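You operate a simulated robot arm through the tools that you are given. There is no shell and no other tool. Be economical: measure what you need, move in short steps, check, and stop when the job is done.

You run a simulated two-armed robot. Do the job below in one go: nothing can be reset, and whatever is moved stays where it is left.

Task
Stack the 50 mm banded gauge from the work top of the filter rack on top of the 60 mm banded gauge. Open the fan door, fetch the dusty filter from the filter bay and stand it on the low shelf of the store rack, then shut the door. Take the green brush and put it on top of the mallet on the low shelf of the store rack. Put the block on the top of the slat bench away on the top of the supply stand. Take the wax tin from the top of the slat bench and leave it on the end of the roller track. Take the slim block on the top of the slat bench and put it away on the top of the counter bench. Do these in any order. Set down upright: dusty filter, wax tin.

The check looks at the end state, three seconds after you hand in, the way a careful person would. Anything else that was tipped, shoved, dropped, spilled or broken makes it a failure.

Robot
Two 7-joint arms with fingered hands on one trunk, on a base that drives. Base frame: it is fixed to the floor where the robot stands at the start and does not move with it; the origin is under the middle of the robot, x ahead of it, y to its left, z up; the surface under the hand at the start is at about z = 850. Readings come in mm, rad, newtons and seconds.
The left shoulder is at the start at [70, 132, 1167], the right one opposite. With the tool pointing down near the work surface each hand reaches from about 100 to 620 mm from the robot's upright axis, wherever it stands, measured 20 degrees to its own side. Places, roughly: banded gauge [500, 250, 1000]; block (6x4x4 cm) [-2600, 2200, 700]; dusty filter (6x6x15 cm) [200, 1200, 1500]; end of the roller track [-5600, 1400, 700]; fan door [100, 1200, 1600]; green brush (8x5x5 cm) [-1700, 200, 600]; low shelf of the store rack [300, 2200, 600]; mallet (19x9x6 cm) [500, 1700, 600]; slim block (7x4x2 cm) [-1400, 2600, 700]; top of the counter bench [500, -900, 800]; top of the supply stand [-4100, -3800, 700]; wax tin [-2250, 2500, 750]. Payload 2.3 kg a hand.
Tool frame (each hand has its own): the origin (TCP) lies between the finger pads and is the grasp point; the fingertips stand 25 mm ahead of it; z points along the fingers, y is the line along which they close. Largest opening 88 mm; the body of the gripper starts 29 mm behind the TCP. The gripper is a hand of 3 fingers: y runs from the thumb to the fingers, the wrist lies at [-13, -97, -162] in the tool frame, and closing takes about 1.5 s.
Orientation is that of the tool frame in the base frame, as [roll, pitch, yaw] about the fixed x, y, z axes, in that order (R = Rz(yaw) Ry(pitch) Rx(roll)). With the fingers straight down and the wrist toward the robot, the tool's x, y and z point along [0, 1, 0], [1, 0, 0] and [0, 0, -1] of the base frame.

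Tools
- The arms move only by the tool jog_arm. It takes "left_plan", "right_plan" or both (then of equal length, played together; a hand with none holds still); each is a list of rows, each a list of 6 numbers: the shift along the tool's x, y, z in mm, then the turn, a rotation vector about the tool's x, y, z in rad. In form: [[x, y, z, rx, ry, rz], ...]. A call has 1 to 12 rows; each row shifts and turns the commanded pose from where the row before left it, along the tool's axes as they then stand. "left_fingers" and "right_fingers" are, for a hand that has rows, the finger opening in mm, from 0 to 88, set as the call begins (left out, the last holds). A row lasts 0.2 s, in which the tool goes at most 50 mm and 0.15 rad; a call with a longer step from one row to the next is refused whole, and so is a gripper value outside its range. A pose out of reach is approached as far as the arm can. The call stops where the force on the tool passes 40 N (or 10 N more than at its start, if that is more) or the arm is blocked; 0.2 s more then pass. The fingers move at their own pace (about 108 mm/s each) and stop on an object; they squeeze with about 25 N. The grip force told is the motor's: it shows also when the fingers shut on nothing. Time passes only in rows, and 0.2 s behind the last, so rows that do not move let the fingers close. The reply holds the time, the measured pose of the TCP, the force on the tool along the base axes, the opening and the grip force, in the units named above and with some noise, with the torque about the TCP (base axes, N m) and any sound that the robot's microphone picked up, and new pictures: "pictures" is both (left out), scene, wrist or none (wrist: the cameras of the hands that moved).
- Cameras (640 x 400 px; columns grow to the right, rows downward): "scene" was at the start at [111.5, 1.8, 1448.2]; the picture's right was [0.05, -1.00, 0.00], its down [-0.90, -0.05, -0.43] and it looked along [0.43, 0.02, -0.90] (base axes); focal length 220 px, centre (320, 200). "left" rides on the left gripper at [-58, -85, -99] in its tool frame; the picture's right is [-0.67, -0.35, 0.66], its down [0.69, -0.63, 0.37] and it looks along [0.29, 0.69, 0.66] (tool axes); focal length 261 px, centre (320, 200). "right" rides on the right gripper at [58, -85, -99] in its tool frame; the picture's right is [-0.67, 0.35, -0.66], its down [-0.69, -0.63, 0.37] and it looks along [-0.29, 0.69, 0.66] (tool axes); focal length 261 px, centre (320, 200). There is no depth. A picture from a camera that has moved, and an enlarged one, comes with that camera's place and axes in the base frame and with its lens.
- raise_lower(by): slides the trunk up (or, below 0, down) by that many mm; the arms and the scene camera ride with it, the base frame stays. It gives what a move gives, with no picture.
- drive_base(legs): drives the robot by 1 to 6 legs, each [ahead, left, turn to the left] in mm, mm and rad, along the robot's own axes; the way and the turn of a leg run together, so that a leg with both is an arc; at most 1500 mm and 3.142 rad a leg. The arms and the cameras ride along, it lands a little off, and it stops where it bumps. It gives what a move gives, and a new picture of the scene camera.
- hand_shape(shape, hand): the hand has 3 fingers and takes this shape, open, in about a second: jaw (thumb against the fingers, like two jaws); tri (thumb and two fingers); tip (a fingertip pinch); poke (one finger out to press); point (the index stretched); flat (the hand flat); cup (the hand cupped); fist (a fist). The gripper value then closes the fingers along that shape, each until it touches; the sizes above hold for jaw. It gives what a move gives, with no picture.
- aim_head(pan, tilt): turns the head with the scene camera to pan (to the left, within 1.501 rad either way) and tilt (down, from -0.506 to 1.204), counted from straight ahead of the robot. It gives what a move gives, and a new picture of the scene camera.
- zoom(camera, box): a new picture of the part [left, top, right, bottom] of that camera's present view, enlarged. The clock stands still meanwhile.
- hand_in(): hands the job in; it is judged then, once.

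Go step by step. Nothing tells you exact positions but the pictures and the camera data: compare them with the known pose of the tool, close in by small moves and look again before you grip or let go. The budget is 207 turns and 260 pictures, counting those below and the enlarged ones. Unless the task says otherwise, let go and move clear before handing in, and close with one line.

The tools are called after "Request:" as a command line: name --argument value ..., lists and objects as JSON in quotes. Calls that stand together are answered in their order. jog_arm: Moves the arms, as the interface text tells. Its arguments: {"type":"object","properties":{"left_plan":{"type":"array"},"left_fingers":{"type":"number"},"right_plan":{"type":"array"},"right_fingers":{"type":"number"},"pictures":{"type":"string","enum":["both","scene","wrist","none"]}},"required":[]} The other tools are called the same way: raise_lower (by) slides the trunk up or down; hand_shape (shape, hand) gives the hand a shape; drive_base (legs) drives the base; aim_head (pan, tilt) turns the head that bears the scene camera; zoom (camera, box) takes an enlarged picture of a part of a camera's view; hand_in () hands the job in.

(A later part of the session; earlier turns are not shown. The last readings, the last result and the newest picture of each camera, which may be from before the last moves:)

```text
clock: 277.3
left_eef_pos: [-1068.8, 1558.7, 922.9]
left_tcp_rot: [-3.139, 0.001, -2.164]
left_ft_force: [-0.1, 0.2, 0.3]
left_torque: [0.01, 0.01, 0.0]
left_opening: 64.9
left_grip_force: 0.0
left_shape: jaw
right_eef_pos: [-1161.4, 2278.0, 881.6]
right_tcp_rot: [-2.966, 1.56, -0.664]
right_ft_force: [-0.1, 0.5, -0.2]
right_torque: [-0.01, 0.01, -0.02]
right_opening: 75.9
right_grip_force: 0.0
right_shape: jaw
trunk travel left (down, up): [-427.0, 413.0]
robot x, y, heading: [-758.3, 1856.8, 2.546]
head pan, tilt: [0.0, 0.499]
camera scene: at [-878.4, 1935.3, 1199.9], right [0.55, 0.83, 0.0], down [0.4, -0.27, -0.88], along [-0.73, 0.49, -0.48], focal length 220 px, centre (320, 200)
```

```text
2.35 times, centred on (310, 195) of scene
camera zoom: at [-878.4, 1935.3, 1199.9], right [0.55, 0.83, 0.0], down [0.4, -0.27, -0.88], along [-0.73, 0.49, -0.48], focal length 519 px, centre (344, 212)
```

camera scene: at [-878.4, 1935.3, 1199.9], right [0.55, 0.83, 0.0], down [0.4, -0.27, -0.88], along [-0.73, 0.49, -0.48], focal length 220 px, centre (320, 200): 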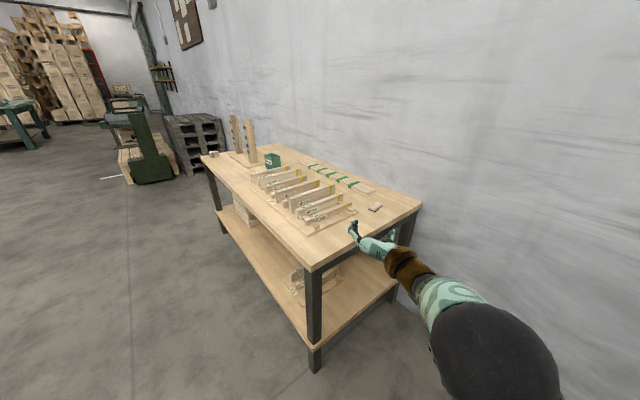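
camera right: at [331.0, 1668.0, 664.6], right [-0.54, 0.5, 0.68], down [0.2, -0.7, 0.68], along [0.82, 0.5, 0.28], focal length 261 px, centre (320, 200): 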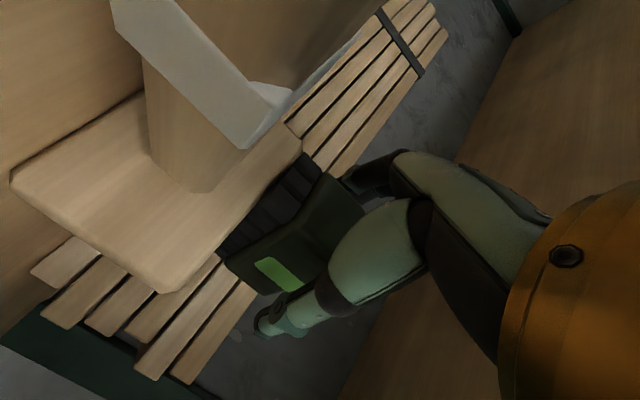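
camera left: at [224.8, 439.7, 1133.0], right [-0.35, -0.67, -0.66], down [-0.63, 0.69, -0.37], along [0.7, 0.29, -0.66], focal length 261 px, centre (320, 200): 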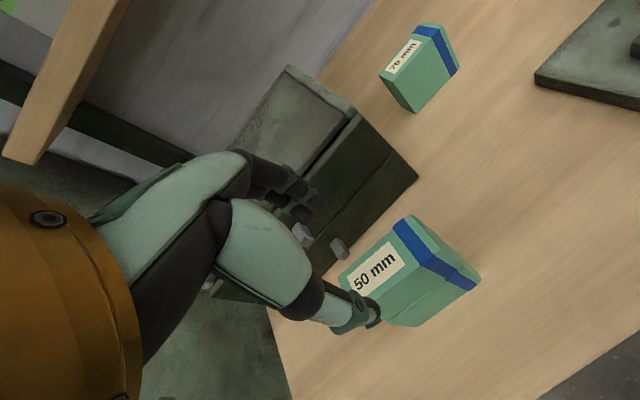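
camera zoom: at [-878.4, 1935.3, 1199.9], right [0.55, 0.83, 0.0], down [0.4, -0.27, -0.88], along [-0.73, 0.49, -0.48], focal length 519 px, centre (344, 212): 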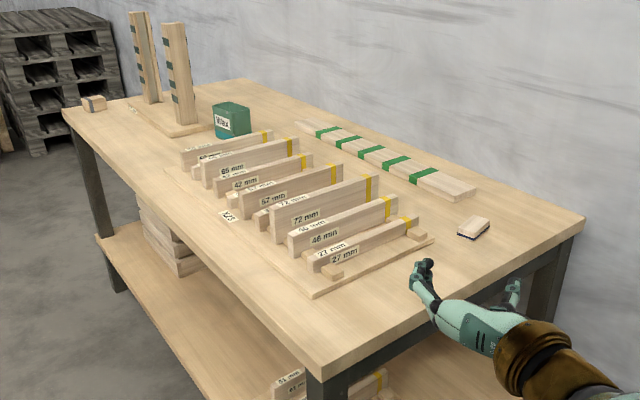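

The slim block is near the bench's right end at about (-1420,2590); the wax tin and block are at the far end. I raise, and turn the right hand back to pointing down.

Request:
raise_lower --by 250

Request:
jog_arm --right_plan '[[0, 0, 0, -0.125, 0, 0], [0, 0, 0, -0.125, 0, 0], [0, 0, -40, 0, 0, 0], [0, 0, 0, 0, 0, 0]]' --pictures "none"

Request:
jog_arm --right_plan '[[0, 0, 0, 0, 0, 0.143], [0, 0, 0, 0, 0, 0.143], [0, 0, 0, 0, 0, 0.143], [0, 0, 0, 0, 0, 0.143], [0, 0, 0, 0, 0, 0.143], [0, 0, 0, 0, 0, 0.143], [0, 0, 0, 0, 0, 0.143], [0, 0, 0, 0, 0, 0.143], [0, 0, 0, 0, 0, 0.143], [0, 0, 0, 0, 0, 0.143], [0, 0, 0, 0, 0, 0.141]]' --pictures "none"

Request:
jog_arm --right_plan '[[0, 0, 0, 0.143, 0, 0], [0, 0, 0, 0.143, 0, 0], [0, 0, 0, 0.143, 0, 0], [0, 0, 0, 0.143, 0, 0], [0, 0, 0, 0.143, 0, 0], [0, 0, 0, 0.143, 0, 0], [0, 0, 0, 0.143, 0, 0], [0, 0, 0, 0.143, 0, 0], [0, 0, 0, 0.143, 0, 0], [0, 0, 0, 0.143, 0, 0], [0, 0, 0, 0.141, 0, 0]]' --right_fingers 88 --pictures "none"

Request:
drive_base --legs '[[380, -225, 0]]'

Request:
zoom --camera "right" --box '[0, 0, 640, 400]'

```text
clock: 279.8
left_eef_pos: [-1069.5, 1557.9, 1173.6]
left_tcp_rot: [-3.139, 0.003, -2.165]
left_ft_force: [0.6, -0.3, 0.4]
left_torque: [0.01, 0.0, 0.01]
left_opening: 64.8
left_grip_force: 0.0
left_shape: jaw
right_eef_pos: [-1162.0, 2277.9, 1131.3]
right_tcp_rot: [-2.943, 1.56, -0.641]
right_ft_force: [0.0, 0.1, 0.1]
right_torque: [0.02, 0.02, -0.04]
right_opening: 76.0
right_grip_force: 0.1
right_shape: jaw
trunk travel left (down, up): [-677.0, 163.0]
robot x, y, heading: [-764.4, 1861.6, 2.553]
head pan, tilt: [0.0, 0.499]
```

```text
clock: 280.8
left_eef_pos: [-1069.9, 1558.6, 1175.2]
left_tcp_rot: [-3.14, 0.002, -2.162]
left_ft_force: [0.3, -0.8, 1.0]
left_torque: [0.02, 0.02, -0.01]
left_opening: 64.7
left_grip_force: 0.1
left_shape: jaw
right_eef_pos: [-1127.7, 2256.7, 1132.2]
right_tcp_rot: [2.897, 1.559, -0.832]
right_ft_force: [0.4, 0.1, 0.2]
right_torque: [-0.02, 0.0, 0.0]
right_opening: 75.7
right_grip_force: 0.0
right_shape: jaw
trunk travel left (down, up): [-677.0, 163.0]
robot x, y, heading: [-760.2, 1859.2, 2.555]
head pan, tilt: [0.0, 0.499]
```

```text
clock: 283.2
left_eef_pos: [-1069.5, 1560.2, 1174.2]
left_tcp_rot: [-3.139, 0.001, -2.163]
left_ft_force: [0.1, 0.3, -0.6]
left_torque: [0.01, -0.01, 0.01]
left_opening: 64.7
left_grip_force: 0.0
left_shape: jaw
right_eef_pos: [-1129.0, 2255.6, 1132.9]
right_tcp_rot: [1.58, -0.002, -2.157]
right_ft_force: [-0.1, -0.3, 0.0]
right_torque: [-0.02, -0.02, 0.01]
right_opening: 75.9
right_grip_force: 0.0
right_shape: jaw
trunk travel left (down, up): [-677.0, 163.0]
robot x, y, heading: [-762.1, 1858.9, 2.554]
head pan, tilt: [0.0, 0.499]
```

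```text
clock: 285.6
left_eef_pos: [-1069.8, 1558.9, 1172.8]
left_tcp_rot: [-3.138, 0.001, -2.166]
left_ft_force: [0.5, -0.2, -0.6]
left_torque: [-0.01, 0.0, 0.0]
left_opening: 64.7
left_grip_force: 0.2
left_shape: jaw
right_eef_pos: [-1130.1, 2255.5, 1131.6]
right_tcp_rot: [-3.13, 0.001, -2.16]
right_ft_force: [-0.3, -0.3, 0.1]
right_torque: [0.01, 0.01, -0.01]
right_opening: 88.1
right_grip_force: 0.0
right_shape: jaw
trunk travel left (down, up): [-677.0, 163.0]
robot x, y, heading: [-761.7, 1858.5, 2.556]
head pan, tilt: [0.0, 0.499]
```

```text
clock: 288.3
left_eef_pos: [-1263.0, 1954.3, 1173.3]
left_tcp_rot: [-3.14, 0.004, -2.164]
left_ft_force: [-0.7, 0.0, -0.6]
left_torque: [0.0, -0.01, 0.01]
left_opening: 64.9
left_grip_force: 0.0
left_shape: jaw
right_eef_pos: [-1322.9, 2649.5, 1133.0]
right_tcp_rot: [-3.13, 0.0, -2.16]
right_ft_force: [-0.1, -0.6, 0.7]
right_torque: [0.02, 0.02, -0.03]
right_opening: 87.9
right_grip_force: 0.0
right_shape: jaw
trunk travel left (down, up): [-677.0, 163.0]
robot x, y, heading: [-957.3, 2255.6, 2.551]
head pan, tilt: [0.0, 0.499]
camera scene: at [-1072.3, 2329.6, 1450.0], right [0.55, 0.83, 0.0], down [0.4, -0.26, -0.88], along [-0.73, 0.49, -0.48], focal length 220 px, centre (320, 200)
```

scene: 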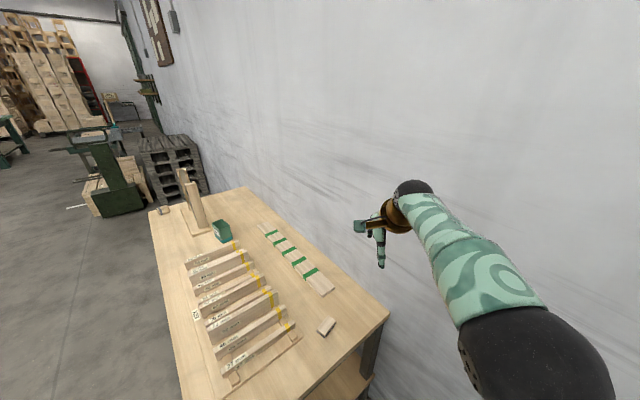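

```text
1.00 times, centred on (320, 200) of right (not enlarged: the box is as wide or as high as the picture)
camera zoom: at [-1285.2, 2555.1, 1232.9], right [0.08, 0.75, 0.65], down [0.91, 0.22, -0.36], along [-0.41, 0.62, -0.67], focal length 261 px, centre (320, 200)
```

zoom: 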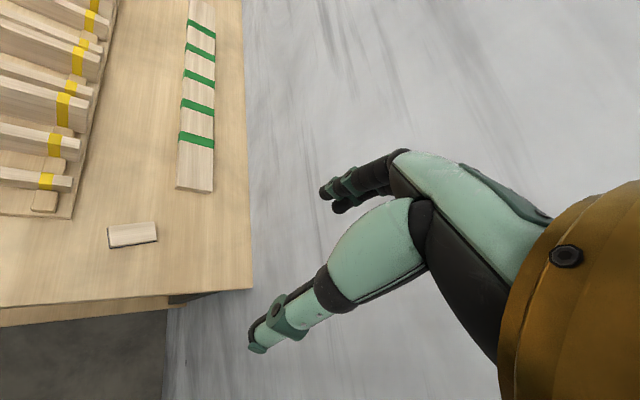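

Slim block at about (-1448,2607), top near z≈690. I shift the hand left, come down, and look closer.

Request:
jog_arm --right_plan '[[35, 12, 0, 0, 0, 0], [35, 12, 0, 0, 0, 0], [35, 12, 0, 0, 0, 0]]' --pictures "none"

Request:
drive_base --legs '[[35, 0, 0]]'

Request:
raise_lower --by -320

Request:
zoom --camera "right" --box '[0, 0, 640, 400]'

```text
clock: 289.1
left_eef_pos: [-1263.2, 1954.0, 1173.3]
left_tcp_rot: [-3.14, 0.003, -2.163]
left_ft_force: [-0.7, -0.7, -0.1]
left_torque: [0.02, 0.04, 0.0]
left_opening: 65.0
left_grip_force: 0.1
left_shape: jaw
right_eef_pos: [-1394.3, 2580.7, 1124.4]
right_tcp_rot: [-3.13, -0.001, -2.16]
right_ft_force: [-0.7, 0.2, 0.1]
right_torque: [0.02, 0.0, 0.02]
right_opening: 87.7
right_grip_force: 0.1
right_shape: jaw
right hand out of reach, approached as far as the arm can: row 3
trunk travel left (down, up): [-677.0, 163.0]
robot x, y, heading: [-955.4, 2254.9, 2.553]
head pan, tilt: [0.0, 0.499]
```

```text
clock: 290.0
left_eef_pos: [-1288.4, 1970.2, 1173.3]
left_tcp_rot: [3.14, 0.001, -2.162]
left_ft_force: [0.3, -0.3, 0.3]
left_torque: [-0.01, 0.04, -0.04]
left_opening: 65.0
left_grip_force: 0.0
left_shape: jaw
right_eef_pos: [-1419.1, 2597.7, 1128.7]
right_tcp_rot: [-3.137, 0.002, -2.159]
right_ft_force: [0.5, -0.2, -0.4]
right_torque: [0.04, 0.02, -0.01]
right_opening: 87.8
right_grip_force: 0.0
right_shape: jaw
trunk travel left (down, up): [-677.0, 163.0]
robot x, y, heading: [-985.9, 2274.1, 2.555]
head pan, tilt: [0.0, 0.499]
camera scene: at [-1096.1, 2346.2, 1450.6], right [0.55, 0.83, 0.0], down [0.39, -0.26, -0.88], along [-0.73, 0.49, -0.47], focal length 220 px, centre (320, 200)
```

scene: 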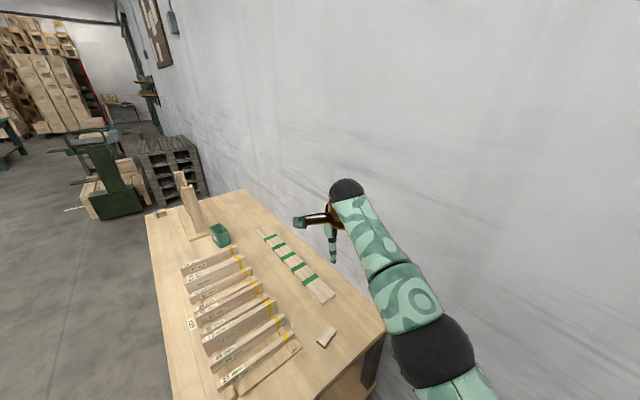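

```text
clock: 293.1
left_eef_pos: [-1292.7, 1973.6, 853.0]
left_tcp_rot: [-3.141, 0.002, -2.163]
left_ft_force: [0.3, -0.6, 0.0]
left_torque: [0.0, 0.02, -0.02]
left_opening: 64.8
left_grip_force: 0.2
left_shape: jaw
right_eef_pos: [-1423.5, 2599.8, 806.3]
right_tcp_rot: [-3.132, -0.001, -2.158]
right_ft_force: [-0.7, -0.9, -0.8]
right_torque: [0.02, 0.02, 0.01]
right_opening: 87.8
right_grip_force: 0.2
right_shape: jaw
trunk travel left (down, up): [-357.0, 483.0]
robot x, y, heading: [-983.3, 2274.6, 2.551]
head pan, tilt: [0.0, 0.499]
```

```text
1.00 times, centred on (320, 200) of right (not enlarged: the box is as wide or as high as the picture)
camera zoom: at [-1385.3, 2505.4, 905.8], right [0.08, 0.75, 0.65], down [0.91, 0.22, -0.36], along [-0.41, 0.62, -0.67], focal length 261 px, centre (320, 200)
```

zoom: 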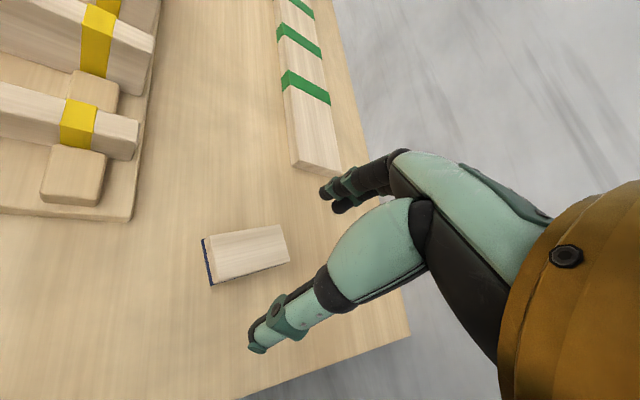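

The slim block lies at ~(-1446,2611), long axis near 109°. I rotate the hand to close over its 70 mm length and move above it.

Request:
jog_arm --right_plan '[[0, 0, 0, 0, 0, 0.13], [0, 0, 0, 0, 0, 0.13], [0, 0, 0, 0, 0, 0.13], [0, 0, 0, 0, 0, 0.13], [0, 0, 0, 0, 0, 0.13], [17.4, 18.7, 0, 0, 0, 0], [0, 0, 25, 0, 0, 0], [0, 0, 0, 0, 0, 0]]' --pictures "both"

```text
clock: 294.9
left_eef_pos: [-1292.6, 1973.3, 853.0]
left_tcp_rot: [-3.14, 0.003, -2.163]
left_ft_force: [-0.5, -0.1, 0.0]
left_torque: [0.0, 0.02, -0.01]
left_opening: 64.9
left_grip_force: 0.1
left_shape: jaw
right_eef_pos: [-1404.1, 2597.9, 762.2]
right_tcp_rot: [-3.127, 0.012, -2.631]
right_ft_force: [-0.8, 0.2, -0.1]
right_torque: [-0.01, -0.01, -0.01]
right_opening: 87.7
right_grip_force: 0.0
right_shape: jaw
right hand out of reach, approached as far as the arm can: row 1, 2, 3, 4, 5, 6
trunk travel left (down, up): [-357.0, 483.0]
robot x, y, heading: [-986.1, 2270.9, 2.552]
head pan, tilt: [0.0, 0.499]
camera scene: at [-1102.1, 2349.9, 1129.9], right [0.55, 0.83, 0.0], down [0.4, -0.27, -0.88], along [-0.73, 0.49, -0.48], focal length 220 px, centre (320, 200)
camera right: at [-1416.0, 2496.3, 863.1], right [0.4, 0.64, 0.66], down [0.91, -0.22, -0.35], along [-0.08, 0.74, -0.67], focal length 261 px, centre (320, 200)
```

scene: 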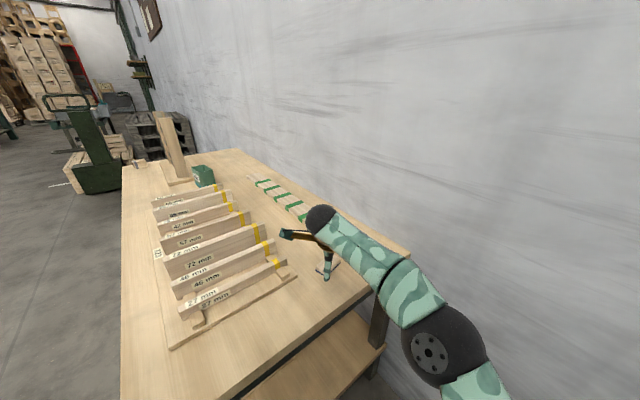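
right: 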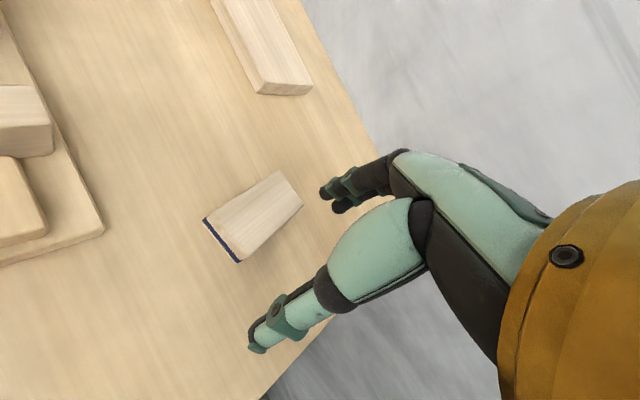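

Request:
drive_base --legs '[[45, 0, 0]]'

Request:
jog_arm --right_plan '[[0, 0, 0, 0, 0, 0.12], [6, -12, 0, 0, 0, 0], [0, 0, 0, 0, 0, 0]]' --pictures "wrist"

```text
clock: 295.9
left_eef_pos: [-1329.5, 1997.5, 852.5]
left_tcp_rot: [-3.14, 0.002, -2.163]
left_ft_force: [-0.4, -0.3, -0.7]
left_torque: [0.01, 0.01, 0.0]
left_opening: 65.1
left_grip_force: 0.1
left_shape: jaw
right_eef_pos: [-1442.6, 2622.0, 763.0]
right_tcp_rot: [-3.125, 0.016, -2.63]
right_ft_force: [-0.7, -0.2, 0.0]
right_torque: [-0.01, -0.04, 0.0]
right_opening: 87.8
right_grip_force: 0.0
right_shape: jaw
trunk travel left (down, up): [-357.0, 483.0]
robot x, y, heading: [-1021.0, 2295.8, 2.555]
head pan, tilt: [0.0, 0.499]
camera scene: at [-1139.3, 2375.0, 1129.8], right [0.55, 0.83, 0.0], down [0.4, -0.27, -0.88], along [-0.73, 0.49, -0.48], focal length 220 px, centre (320, 200)
```

scene: 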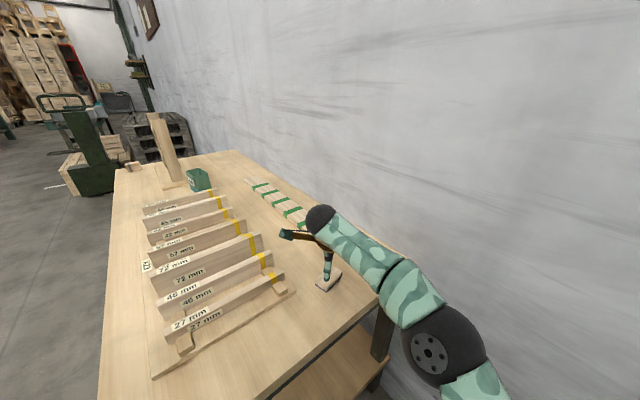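

```text
clock: 296.6
left_eef_pos: [-1329.0, 1999.0, 852.3]
left_tcp_rot: [-3.14, 0.002, -2.163]
left_ft_force: [0.0, -0.3, 0.1]
left_torque: [0.02, 0.0, 0.0]
left_opening: 64.9
left_grip_force: 0.0
left_shape: jaw
right_eef_pos: [-1443.9, 2609.6, 763.1]
right_tcp_rot: [-3.125, 0.017, -2.75]
right_ft_force: [0.5, 0.5, 0.6]
right_torque: [0.0, 0.0, 0.01]
right_opening: 87.5
right_grip_force: 0.1
right_shape: jaw
trunk travel left (down, up): [-357.0, 483.0]
robot x, y, heading: [-1023.7, 2295.5, 2.549]
head pan, tilt: [0.0, 0.499]
camera right: at [-1466.0, 2509.1, 862.9], right [0.47, 0.58, 0.66], down [0.88, -0.32, -0.34], along [0.01, 0.75, -0.67], focal length 261 px, centre (320, 200)
```

right: 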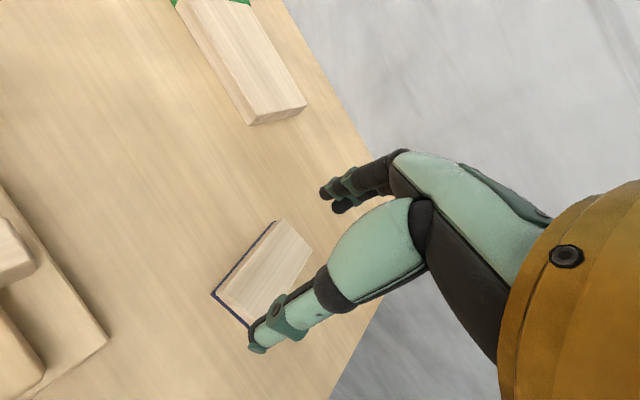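

Request:
jog_arm --right_plan '[[-6, 0, 20, 0, 0, 0], [0, 0, 18, 0, 0, 0], [0, 0, 5, 0, 0, 0], [0, 0, 0, 0, 0, 0]]' --pictures "wrist"

```text
clock: 297.6
left_eef_pos: [-1327.0, 1993.7, 852.9]
left_tcp_rot: [3.14, 0.003, -2.164]
left_ft_force: [0.1, -1.0, 1.6]
left_torque: [0.03, -0.02, 0.04]
left_opening: 64.8
left_grip_force: 0.0
left_shape: jaw
right_eef_pos: [-1434.3, 2610.8, 723.9]
right_tcp_rot: [-3.135, 0.015, -2.751]
right_ft_force: [-0.6, -2.9, 18.0]
right_torque: [0.92, 0.29, 0.02]
right_opening: 87.3
right_grip_force: 0.0
right_shape: jaw
trunk travel left (down, up): [-357.0, 483.0]
robot x, y, heading: [-1019.9, 2297.2, 2.551]
head pan, tilt: [0.0, 0.499]
camera right: at [-1457.4, 2509.8, 822.9], right [0.48, 0.58, 0.66], down [0.88, -0.32, -0.35], along [0.01, 0.75, -0.66], focal length 261 px, centre (320, 200)
```

right: 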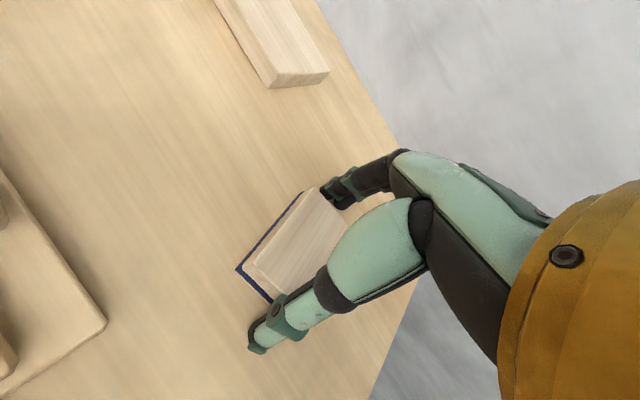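

The far fingertip seems to rest on the block's end. I lift, shift toward it, and come down again.

Request:
jog_arm --right_plan '[[0, 0, -12, 0, 0, 0], [9, 10, 0, 0, 0, 0], [0, 0, 0, 0, 0, 0], [0, 0, 8, 0, 0, 0], [0, 0, 5, 0, 0, 0], [0, 0, 4, 0, 0, 0], [0, 0, 0, 0, 0, 0]]' --pictures "wrist"

```text
clock: 299.2
left_eef_pos: [-1323.9, 1993.7, 852.4]
left_tcp_rot: [3.134, 0.003, -2.162]
left_ft_force: [0.0, 1.0, 0.3]
left_torque: [0.03, 0.03, 0.01]
left_opening: 64.8
left_grip_force: 0.1
left_shape: jaw
right_eef_pos: [-1444.9, 2615.3, 722.0]
right_tcp_rot: [-3.14, 0.011, -2.752]
right_ft_force: [-1.2, -2.7, 35.4]
right_torque: [1.39, 0.41, 0.04]
right_opening: 86.3
right_grip_force: 0.0
right_shape: jaw
trunk travel left (down, up): [-357.0, 483.0]
robot x, y, heading: [-1022.9, 2296.9, 2.552]
head pan, tilt: [0.0, 0.499]
camera right: at [-1467.5, 2513.0, 820.8], right [0.48, 0.58, 0.66], down [0.88, -0.32, -0.36], along [0.01, 0.75, -0.66], focal length 261 px, centre (320, 200)
```

right: 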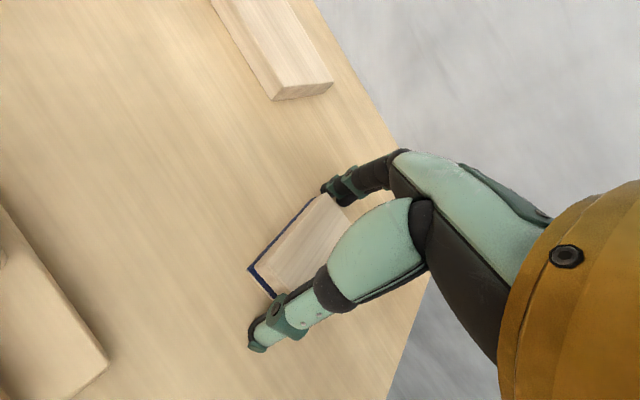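

Likely the fingertips are touching the bench itself beside the block. I ease up 3 mm and close.

Request:
jog_arm --right_plan '[[0, 0, -5, 0, 0, 0], [0, 0, 0, 0, 0, 0], [0, 0, 0, 0, 0, 0], [0, 0, 0, 0, 0, 0], [0, 0, 0, 0, 0, 0], [0, 0, 0, 0, 0, 0], [0, 0, 0, 0, 0, 0]]' --right_fingers 0 --pictures "wrist"

```text
clock: 300.9
left_eef_pos: [-1324.5, 1994.4, 854.4]
left_tcp_rot: [3.136, 0.002, -2.161]
left_ft_force: [-1.4, -0.7, -0.1]
left_torque: [0.02, -0.03, -0.02]
left_opening: 64.9
left_grip_force: 0.1
left_shape: jaw
right_eef_pos: [-1445.2, 2614.6, 725.2]
right_tcp_rot: [-3.135, 0.014, -2.75]
right_ft_force: [-1.6, 2.5, 35.0]
right_torque: [0.31, 0.27, 0.0]
right_opening: 61.0
right_grip_force: 24.5
right_shape: jaw
trunk travel left (down, up): [-357.0, 483.0]
robot x, y, heading: [-1020.1, 2296.7, 2.554]
head pan, tilt: [0.0, 0.499]
camera right: at [-1467.3, 2514.8, 824.5], right [0.48, 0.58, 0.66], down [0.88, -0.32, -0.35], along [0.01, 0.75, -0.66], focal length 261 px, centre (320, 200)
```

right: 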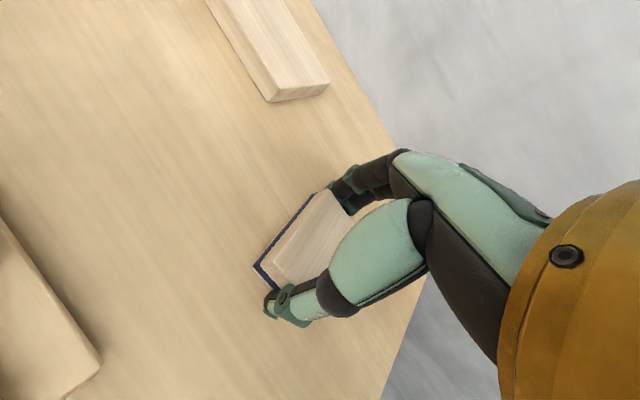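

It has gripped at 61 mm. Lifting to verify.

Request:
jog_arm --right_plan '[[0, 0, -15, 0, 0, 0], [0, 0, -30, 0, 0, 0], [0, 0, -40, 0, 0, 0], [0, 0, 0, 0, 0, 0]]' --pictures "wrist"

```text
clock: 301.9
left_eef_pos: [-1329.3, 1998.8, 852.2]
left_tcp_rot: [-3.138, 0.002, -2.162]
left_ft_force: [1.0, -0.5, 0.3]
left_torque: [0.0, 0.0, -0.02]
left_opening: 64.8
left_grip_force: 0.2
left_shape: jaw
right_eef_pos: [-1436.5, 2619.5, 779.2]
right_tcp_rot: [-3.126, 0.019, -2.751]
right_ft_force: [-0.7, -1.0, 0.0]
right_torque: [0.04, 0.02, -0.01]
right_opening: 60.6
right_grip_force: 25.5
right_shape: jaw
right hand out of reach, approached as far as the arm can: row 2, 3
trunk travel left (down, up): [-357.0, 483.0]
robot x, y, heading: [-1017.2, 2299.6, 2.554]
head pan, tilt: [0.0, 0.499]
camera right: at [-1460.9, 2519.5, 878.8], right [0.47, 0.58, 0.66], down [0.88, -0.32, -0.34], along [0.01, 0.74, -0.67], focal length 261 px, centre (320, 200)
```

right: 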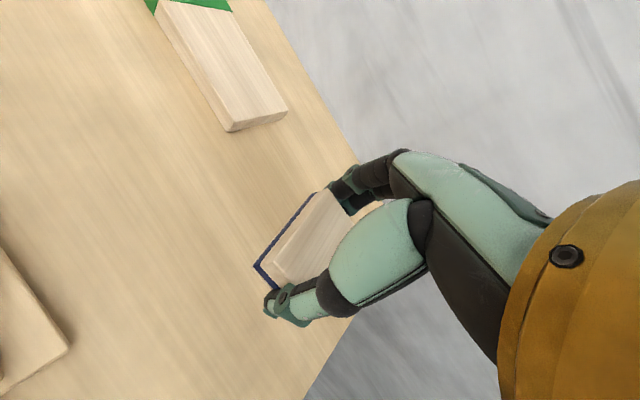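

The slim block is held. I raise, back off, square up and travel to the counter bench near (500,-900).

Request:
raise_lower --by 250

Request:
drive_base --legs '[[-320, 0, 0], [0, 0, -2.553], [200, -1450, 0], [0, -1480, 0]]'

Request:
aim_head --pan 0.0 --tilt 0.5

```text
clock: 304.4
left_eef_pos: [-1329.8, 1998.1, 1103.5]
left_tcp_rot: [-3.139, 0.001, -2.162]
left_ft_force: [-0.2, -0.1, -0.3]
left_torque: [0.02, -0.02, -0.02]
left_opening: 65.0
left_grip_force: 0.0
left_shape: jaw
right_eef_pos: [-1437.3, 2619.9, 1028.9]
right_tcp_rot: [-3.127, 0.018, -2.751]
right_ft_force: [-0.3, -0.1, 0.6]
right_torque: [-0.01, -0.01, -0.01]
right_opening: 60.7
right_grip_force: 25.7
right_shape: jaw
trunk travel left (down, up): [-607.0, 233.0]
robot x, y, heading: [-1022.0, 2298.9, 2.552]
head pan, tilt: [0.0, 0.499]
```

```text
clock: 326.5
left_eef_pos: [-569.9, -414.2, 1102.8]
left_tcp_rot: [-3.139, 0.004, 1.495]
left_ft_force: [-0.1, 0.2, -0.2]
left_torque: [0.0, 0.0, 0.01]
left_opening: 64.9
left_grip_force: 0.0
left_shape: jaw
right_eef_pos: [-169.1, -900.7, 1029.5]
right_tcp_rot: [-3.125, 0.017, 0.905]
right_ft_force: [-0.3, 0.4, -0.1]
right_torque: [0.0, -0.02, 0.02]
right_opening: 59.8
right_grip_force: 25.1
right_shape: jaw
trunk travel left (down, up): [-607.0, 233.0]
robot x, y, heading: [-688.7, -826.3, -0.075]
head pan, tilt: [0.0, 0.499]
camera scene: at [-548.5, -836.8, 1379.9], right [-0.07, -1.0, 0.0], down [-0.48, 0.03, -0.88], along [0.88, -0.06, -0.48], focal length 220 px, centre (320, 200)
```

scene: 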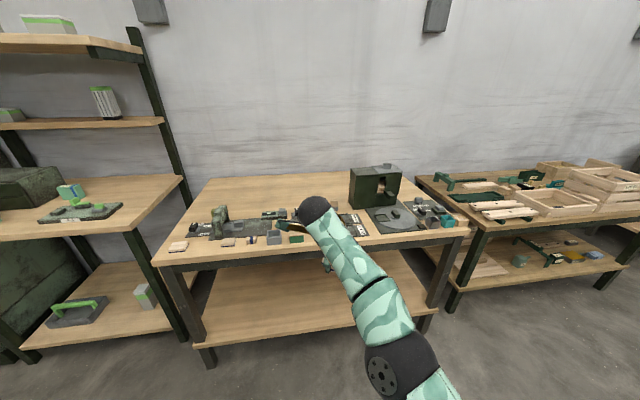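

```text
clock: 327.1
left_eef_pos: [-570.2, -412.4, 1103.1]
left_tcp_rot: [-3.14, 0.001, 1.493]
left_ft_force: [1.0, -0.6, 0.5]
left_torque: [-0.01, 0.02, 0.0]
left_opening: 64.9
left_grip_force: 0.2
left_shape: jaw
right_eef_pos: [-168.4, -900.6, 1028.7]
right_tcp_rot: [-3.127, 0.018, 0.905]
right_ft_force: [0.9, -0.4, -0.3]
right_torque: [0.0, 0.0, -0.01]
right_opening: 59.9
right_grip_force: 24.7
right_shape: jaw
trunk travel left (down, up): [-607.0, 233.0]
robot x, y, heading: [-693.6, -827.0, -0.075]
head pan, tilt: [0.0, 0.499]
camera scene: at [-548.6, -837.1, 1379.9], right [-0.07, -1.0, 0.0], down [-0.48, 0.03, -0.88], along [0.88, -0.06, -0.48], focal length 220 px, centre (320, 200)
```

scene: 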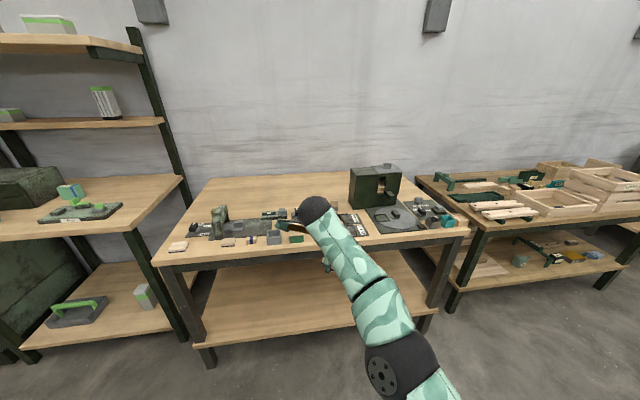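

Request:
zoom --camera "scene" --box '[150, 150, 480, 290]'

```text
1.94 times, centred on (315, 220) of scene
camera zoom: at [-548.6, -837.1, 1379.9], right [-0.07, -1.0, 0.0], down [-0.48, 0.03, -0.88], along [0.88, -0.06, -0.48], focal length 428 px, centre (330, 161)
```

zoom: 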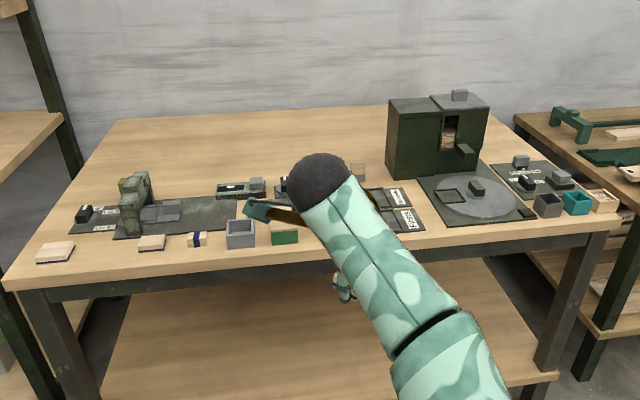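

Free spot: the front strip between two small blocks, about (100,-460). I straighten the hand's yaw and square the base.

Request:
jog_arm --right_plan '[[0, 0, 0, 0, 0, -0.12], [0, 0, 0, 0, 0, -0.12], [0, 0, 0, 0, 0, -0.12], [0, 0, 0, 0, 0, -0.12], [0, 0, 0, 0, 0, -0.11], [0, 0, 0, 0, 0, 0]]' --pictures "none"

Request:
drive_base --legs '[[0, 430, 0.075], [170, 0, 0]]'

Request:
aim_head --pan 0.0 --tilt 0.8

```text
clock: 328.5
left_eef_pos: [-569.2, -413.2, 1102.0]
left_tcp_rot: [-3.139, 0.005, 1.494]
left_ft_force: [0.1, 0.0, 0.0]
left_torque: [0.0, 0.0, 0.01]
left_opening: 65.0
left_grip_force: 0.1
left_shape: jaw
right_eef_pos: [-150.8, -888.3, 1039.6]
right_tcp_rot: [-3.116, 0.012, 1.373]
right_ft_force: [-0.1, -0.8, 0.4]
right_torque: [0.01, 0.01, 0.01]
right_opening: 60.0
right_grip_force: 25.1
right_shape: jaw
right hand out of reach, approached as far as the arm can: row 1, 2, 3, 5
trunk travel left (down, up): [-607.0, 233.0]
robot x, y, heading: [-693.6, -823.3, -0.07]
head pan, tilt: [0.0, 0.499]
```

```text
clock: 332.2
left_eef_pos: [-421.3, 25.0, 1103.0]
left_tcp_rot: [3.141, 0.002, 1.572]
left_ft_force: [0.0, 0.2, -1.0]
left_torque: [-0.01, -0.03, 0.01]
left_opening: 65.3
left_grip_force: 0.0
left_shape: jaw
right_eef_pos: [32.0, -416.6, 1040.8]
right_tcp_rot: [-3.115, 0.011, 1.447]
right_ft_force: [-0.8, 0.0, 0.5]
right_torque: [0.0, -0.02, 0.03]
right_opening: 59.8
right_grip_force: 25.1
right_shape: jaw
trunk travel left (down, up): [-607.0, 233.0]
robot x, y, heading: [-508.2, -398.3, 0.002]
head pan, tilt: [0.0, 0.499]
camera scene: at [-368.5, -395.9, 1380.1], right [0.0, -1.0, 0.0], down [-0.48, 0.0, -0.88], along [0.88, 0.0, -0.48], focal length 220 px, centre (320, 200)
```

scene: 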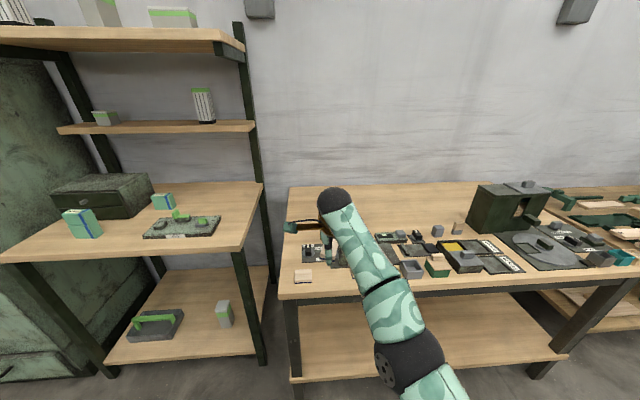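

```text
clock: 333.0
left_eef_pos: [-420.0, 24.4, 1103.1]
left_tcp_rot: [-3.139, -0.001, 1.571]
left_ft_force: [0.5, -0.4, -0.3]
left_torque: [0.0, -0.01, -0.03]
left_opening: 64.9
left_grip_force: 0.1
left_shape: jaw
right_eef_pos: [34.0, -416.2, 1040.3]
right_tcp_rot: [-3.113, 0.012, 1.45]
right_ft_force: [0.5, 0.2, -0.7]
right_torque: [0.03, -0.02, 0.0]
right_opening: 60.4
right_grip_force: 25.0
right_shape: jaw
trunk travel left (down, up): [-607.0, 233.0]
robot x, y, heading: [-508.7, -395.7, 0.002]
head pan, tilt: [0.0, 0.799]
camera scene: at [-376.4, -395.9, 1353.9], right [0.0, -1.0, 0.0], down [-0.72, 0.0, -0.7], along [0.7, 0.0, -0.72], focal length 220 px, centre (320, 200)
```

scene: 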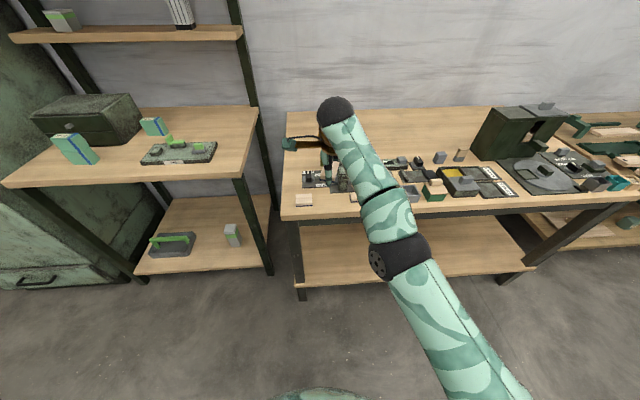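

Request:
drive_base --legs '[[73, -13, 0]]'

Request:
raise_lower --by -125

Request:
zoom --camera "right" --box '[0, 0, 640, 400]'

```text
clock: 334.0
left_eef_pos: [-348.5, 12.9, 1102.7]
left_tcp_rot: [3.141, 0.004, 1.572]
left_ft_force: [0.5, 0.1, -0.1]
left_torque: [-0.02, 0.04, 0.02]
left_opening: 64.8
left_grip_force: 0.0
left_shape: jaw
right_eef_pos: [105.1, -429.3, 1043.0]
right_tcp_rot: [-3.116, 0.013, 1.448]
right_ft_force: [0.5, -0.2, 0.4]
right_torque: [0.02, 0.0, 0.0]
right_opening: 60.1
right_grip_force: 25.2
right_shape: jaw
trunk travel left (down, up): [-607.0, 233.0]
robot x, y, heading: [-433.1, -413.0, 0.005]
head pan, tilt: [0.0, 0.799]
camera scene: at [-305.8, -408.0, 1354.2], right [0.0, -1.0, 0.0], down [-0.72, 0.0, -0.7], along [0.7, 0.0, -0.72], focal length 220 px, centre (320, 200)
```

scene: 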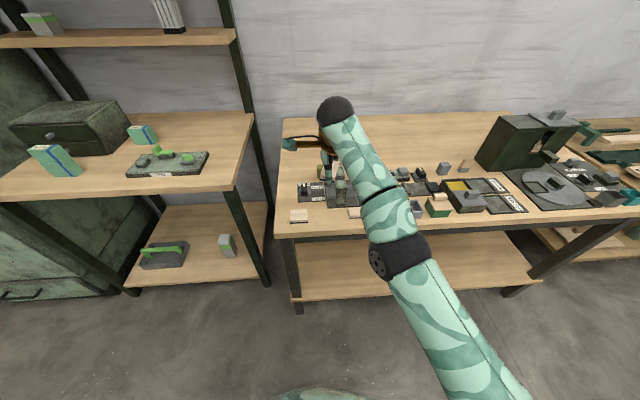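

```text
clock: 335.6
left_eef_pos: [-347.2, 13.0, 978.0]
left_tcp_rot: [3.141, 0.0, 1.572]
left_ft_force: [0.3, 0.4, 0.2]
left_torque: [0.02, 0.01, 0.03]
left_opening: 64.7
left_grip_force: 0.0
left_shape: jaw
right_eef_pos: [107.5, -428.8, 916.0]
right_tcp_rot: [-3.114, 0.012, 1.449]
right_ft_force: [-0.2, 1.2, 0.9]
right_torque: [-0.01, 0.01, -0.02]
right_opening: 59.5
right_grip_force: 25.3
right_shape: jaw
trunk travel left (down, up): [-482.0, 358.0]
robot x, y, heading: [-435.8, -405.7, 0.009]
head pan, tilt: [0.0, 0.799]
```

```text
1.00 times, centred on (320, 200) of right (not enlarged: the box is as wide or as high as the picture)
camera zoom: at [33.1, -360.8, 1016.4], right [0.28, -0.7, 0.65], down [-0.72, -0.61, -0.34], along [0.64, -0.37, -0.68], focal length 261 px, centre (320, 200)
```

zoom: 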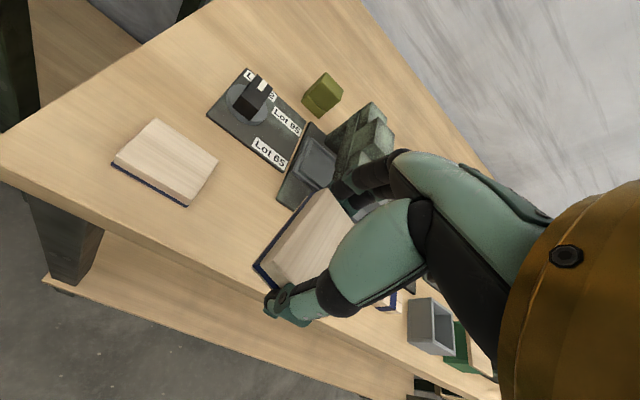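

Request:
jog_arm --right_plan '[[0, -15, 0, -0.028, 0.012, 0], [0, 0, 15, 0, 0, 0], [0, 0, 12, 0, 0, 0], [0, 0, 0, 0, 0, 0]]' --pictures "wrist"

```text
clock: 336.6
left_eef_pos: [-346.1, 12.9, 978.5]
left_tcp_rot: [3.14, 0.002, 1.571]
left_ft_force: [0.9, 0.6, -0.1]
left_torque: [-0.01, 0.02, -0.01]
left_opening: 64.8
left_grip_force: 0.1
left_shape: jaw
right_eef_pos: [115.8, -417.2, 897.6]
right_tcp_rot: [-3.139, 0.004, 1.45]
right_ft_force: [0.0, 0.3, 0.1]
right_torque: [0.01, -0.02, 0.01]
right_opening: 60.3
right_grip_force: 25.0
right_shape: jaw
right hand out of reach, approached as far as the arm can: row 1, 2, 3
trunk travel left (down, up): [-482.0, 358.0]
robot x, y, heading: [-434.6, -408.6, 0.008]
head pan, tilt: [0.0, 0.799]
camera right: at [37.9, -349.7, 997.3], right [0.27, -0.71, 0.66], down [-0.71, -0.6, -0.36], along [0.65, -0.37, -0.66], focal length 261 px, centre (320, 200)
```

right: 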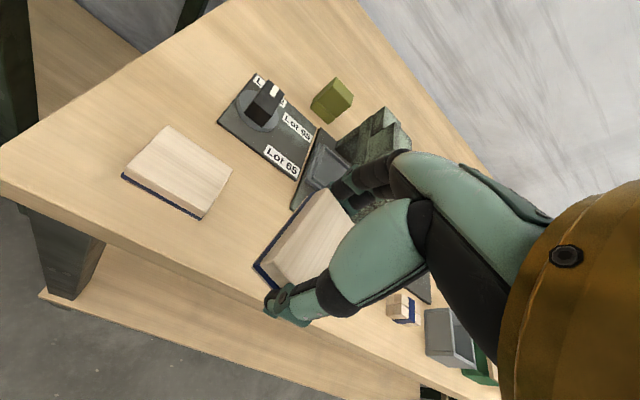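

Request:
drive_base --legs '[[-22, -8, 0]]'

Request:
raise_lower --by -12

Request:
zoom --camera "right" --box '[0, 0, 640, 400]'

```text
clock: 337.4
left_eef_pos: [-367.2, 4.6, 978.1]
left_tcp_rot: [-3.14, 0.002, 1.572]
left_ft_force: [0.5, 0.2, -0.8]
left_torque: [0.01, -0.01, 0.03]
left_opening: 64.5
left_grip_force: 0.1
left_shape: jaw
right_eef_pos: [94.2, -424.8, 896.8]
right_tcp_rot: [-3.139, 0.001, 1.45]
right_ft_force: [-0.2, 0.6, -1.4]
right_torque: [0.03, -0.02, -0.01]
right_opening: 60.1
right_grip_force: 24.8
right_shape: jaw
trunk travel left (down, up): [-482.0, 358.0]
robot x, y, heading: [-458.3, -415.9, 0.01]
head pan, tilt: [0.0, 0.799]
camera scene: at [-324.1, -416.1, 1228.7], right [0.01, -1.0, 0.0], down [-0.72, 0.0, -0.7], along [0.7, 0.0, -0.72], focal length 220 px, centre (320, 200)
```

scene: 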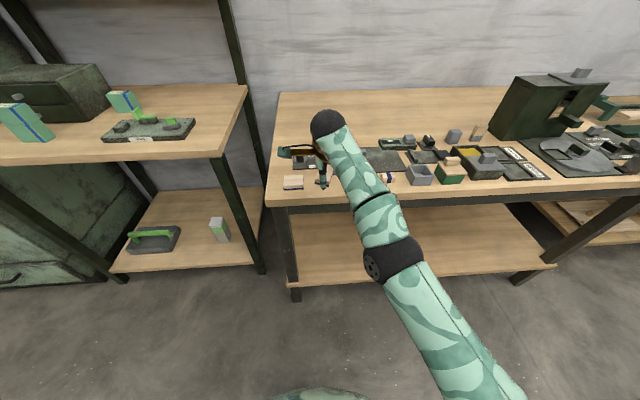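

```text
clock: 338.0
left_eef_pos: [-369.5, 4.8, 966.4]
left_tcp_rot: [3.141, 0.003, 1.57]
left_ft_force: [0.2, 0.1, -0.4]
left_torque: [-0.02, 0.0, -0.01]
left_opening: 65.1
left_grip_force: 0.0
left_shape: jaw
right_eef_pos: [92.2, -425.2, 885.7]
right_tcp_rot: [-3.14, 0.003, 1.448]
right_ft_force: [-0.7, -0.4, -0.5]
right_torque: [-0.02, 0.02, 0.03]
right_opening: 59.9
right_grip_force: 24.8
right_shape: jaw
trunk travel left (down, up): [-470.0, 370.0]
robot x, y, heading: [-457.8, -414.7, 0.006]
head pan, tilt: [0.0, 0.799]
```

```text
1.00 times, centred on (320, 200) of right (not enlarged: the box is as wide or as high as the picture)
camera zoom: at [15.5, -357.8, 985.4], right [0.27, -0.71, 0.66], down [-0.71, -0.6, -0.36], along [0.65, -0.37, -0.66], focal length 261 px, centre (320, 200)
```

zoom: 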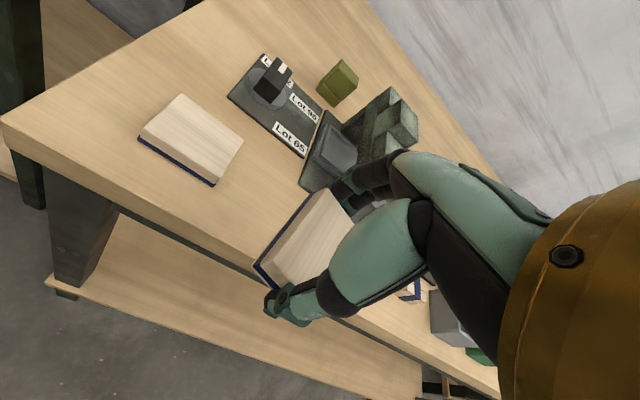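

The strip between those blocks and the plate is too shallow. The back-left of the bench is clear, around (385,-365), so I raise up, adjust the arm posture, and carry the block over there.

Request:
raise_lower --by 330

Request:
jog_arm --right_plan '[[0, 0, 35, 0, 0, 0], [0, 0, 35, 0, 0, 0], [0, 0, 35, 0, 0, 0], [0, 0, 35, 0, 0, 0], [0, 0, 20, 0, 0, 0], [0, 0, 0, 0, 0, 0]]' --pictures "none"

Request:
drive_base --legs '[[0, 60, 0], [240, 0, 0]]'

Request:
zoom --camera "right" --box '[0, 0, 640, 400]'

```text
clock: 341.2
left_eef_pos: [-368.9, 4.6, 1296.2]
left_tcp_rot: [-3.139, -0.001, 1.57]
left_ft_force: [0.9, -0.1, -0.8]
left_torque: [-0.04, 0.02, 0.0]
left_opening: 64.9
left_grip_force: 0.0
left_shape: jaw
right_eef_pos: [93.5, -426.2, 1216.0]
right_tcp_rot: [-3.141, 0.003, 1.449]
right_ft_force: [0.1, -0.2, -0.2]
right_torque: [0.0, -0.01, -0.01]
right_opening: 60.0
right_grip_force: 24.9
right_shape: jaw
trunk travel left (down, up): [-800.0, 40.0]
robot x, y, heading: [-459.6, -416.3, 0.007]
head pan, tilt: [0.0, 0.799]
```

```text
clock: 342.6
left_eef_pos: [-368.6, 4.7, 1295.8]
left_tcp_rot: [-3.141, 0.004, 1.572]
left_ft_force: [-0.6, 0.2, 0.6]
left_torque: [0.0, 0.0, -0.01]
left_opening: 64.9
left_grip_force: 0.1
left_shape: jaw
right_eef_pos: [110.3, -416.2, 1059.4]
right_tcp_rot: [-3.139, 0.003, 1.449]
right_ft_force: [0.2, 0.7, 0.2]
right_torque: [-0.05, -0.03, -0.02]
right_opening: 60.2
right_grip_force: 24.8
right_shape: jaw
right hand out of reach, approached as far as the arm can: row 1, 2, 3
trunk travel left (down, up): [-800.0, 40.0]
robot x, y, heading: [-458.2, -411.2, 0.005]
head pan, tilt: [0.0, 0.799]
```

```text
clock: 345.0
left_eef_pos: [-131.3, 64.9, 1295.8]
left_tcp_rot: [3.14, 0.003, 1.574]
left_ft_force: [-0.1, -0.9, 0.0]
left_torque: [-0.02, -0.02, -0.03]
left_opening: 64.8
left_grip_force: 0.0
left_shape: jaw
right_eef_pos: [350.6, -352.9, 1061.1]
right_tcp_rot: [-3.142, -0.001, 1.452]
right_ft_force: [-0.2, 0.0, 0.7]
right_torque: [0.01, 0.01, -0.01]
right_opening: 59.9
right_grip_force: 24.5
right_shape: jaw
trunk travel left (down, up): [-800.0, 40.0]
robot x, y, heading: [-215.5, -355.9, 0.011]
head pan, tilt: [0.0, 0.799]
camera scene: at [-87.5, -355.5, 1547.2], right [0.01, -1.0, 0.0], down [-0.72, -0.01, -0.7], along [0.7, 0.01, -0.72], focal length 220 px, centre (320, 200)
```

scene: 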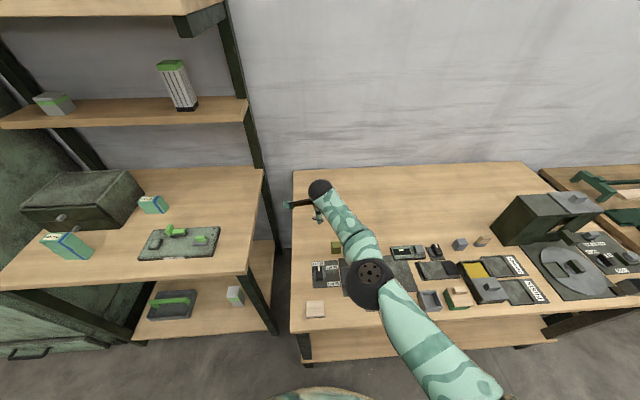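

```text
1.00 times, centred on (320, 200) of right (not enlarged: the box is as wide or as high as the picture)
camera zoom: at [273.2, -285.2, 1160.6], right [0.27, -0.71, 0.66], down [-0.71, -0.61, -0.37], along [0.66, -0.37, -0.66], focal length 261 px, centre (320, 200)
```

zoom: 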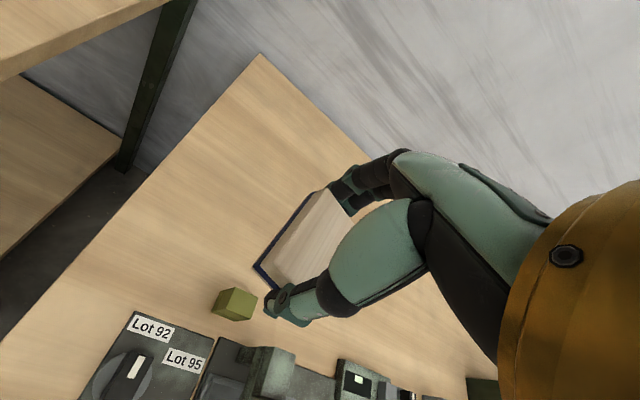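

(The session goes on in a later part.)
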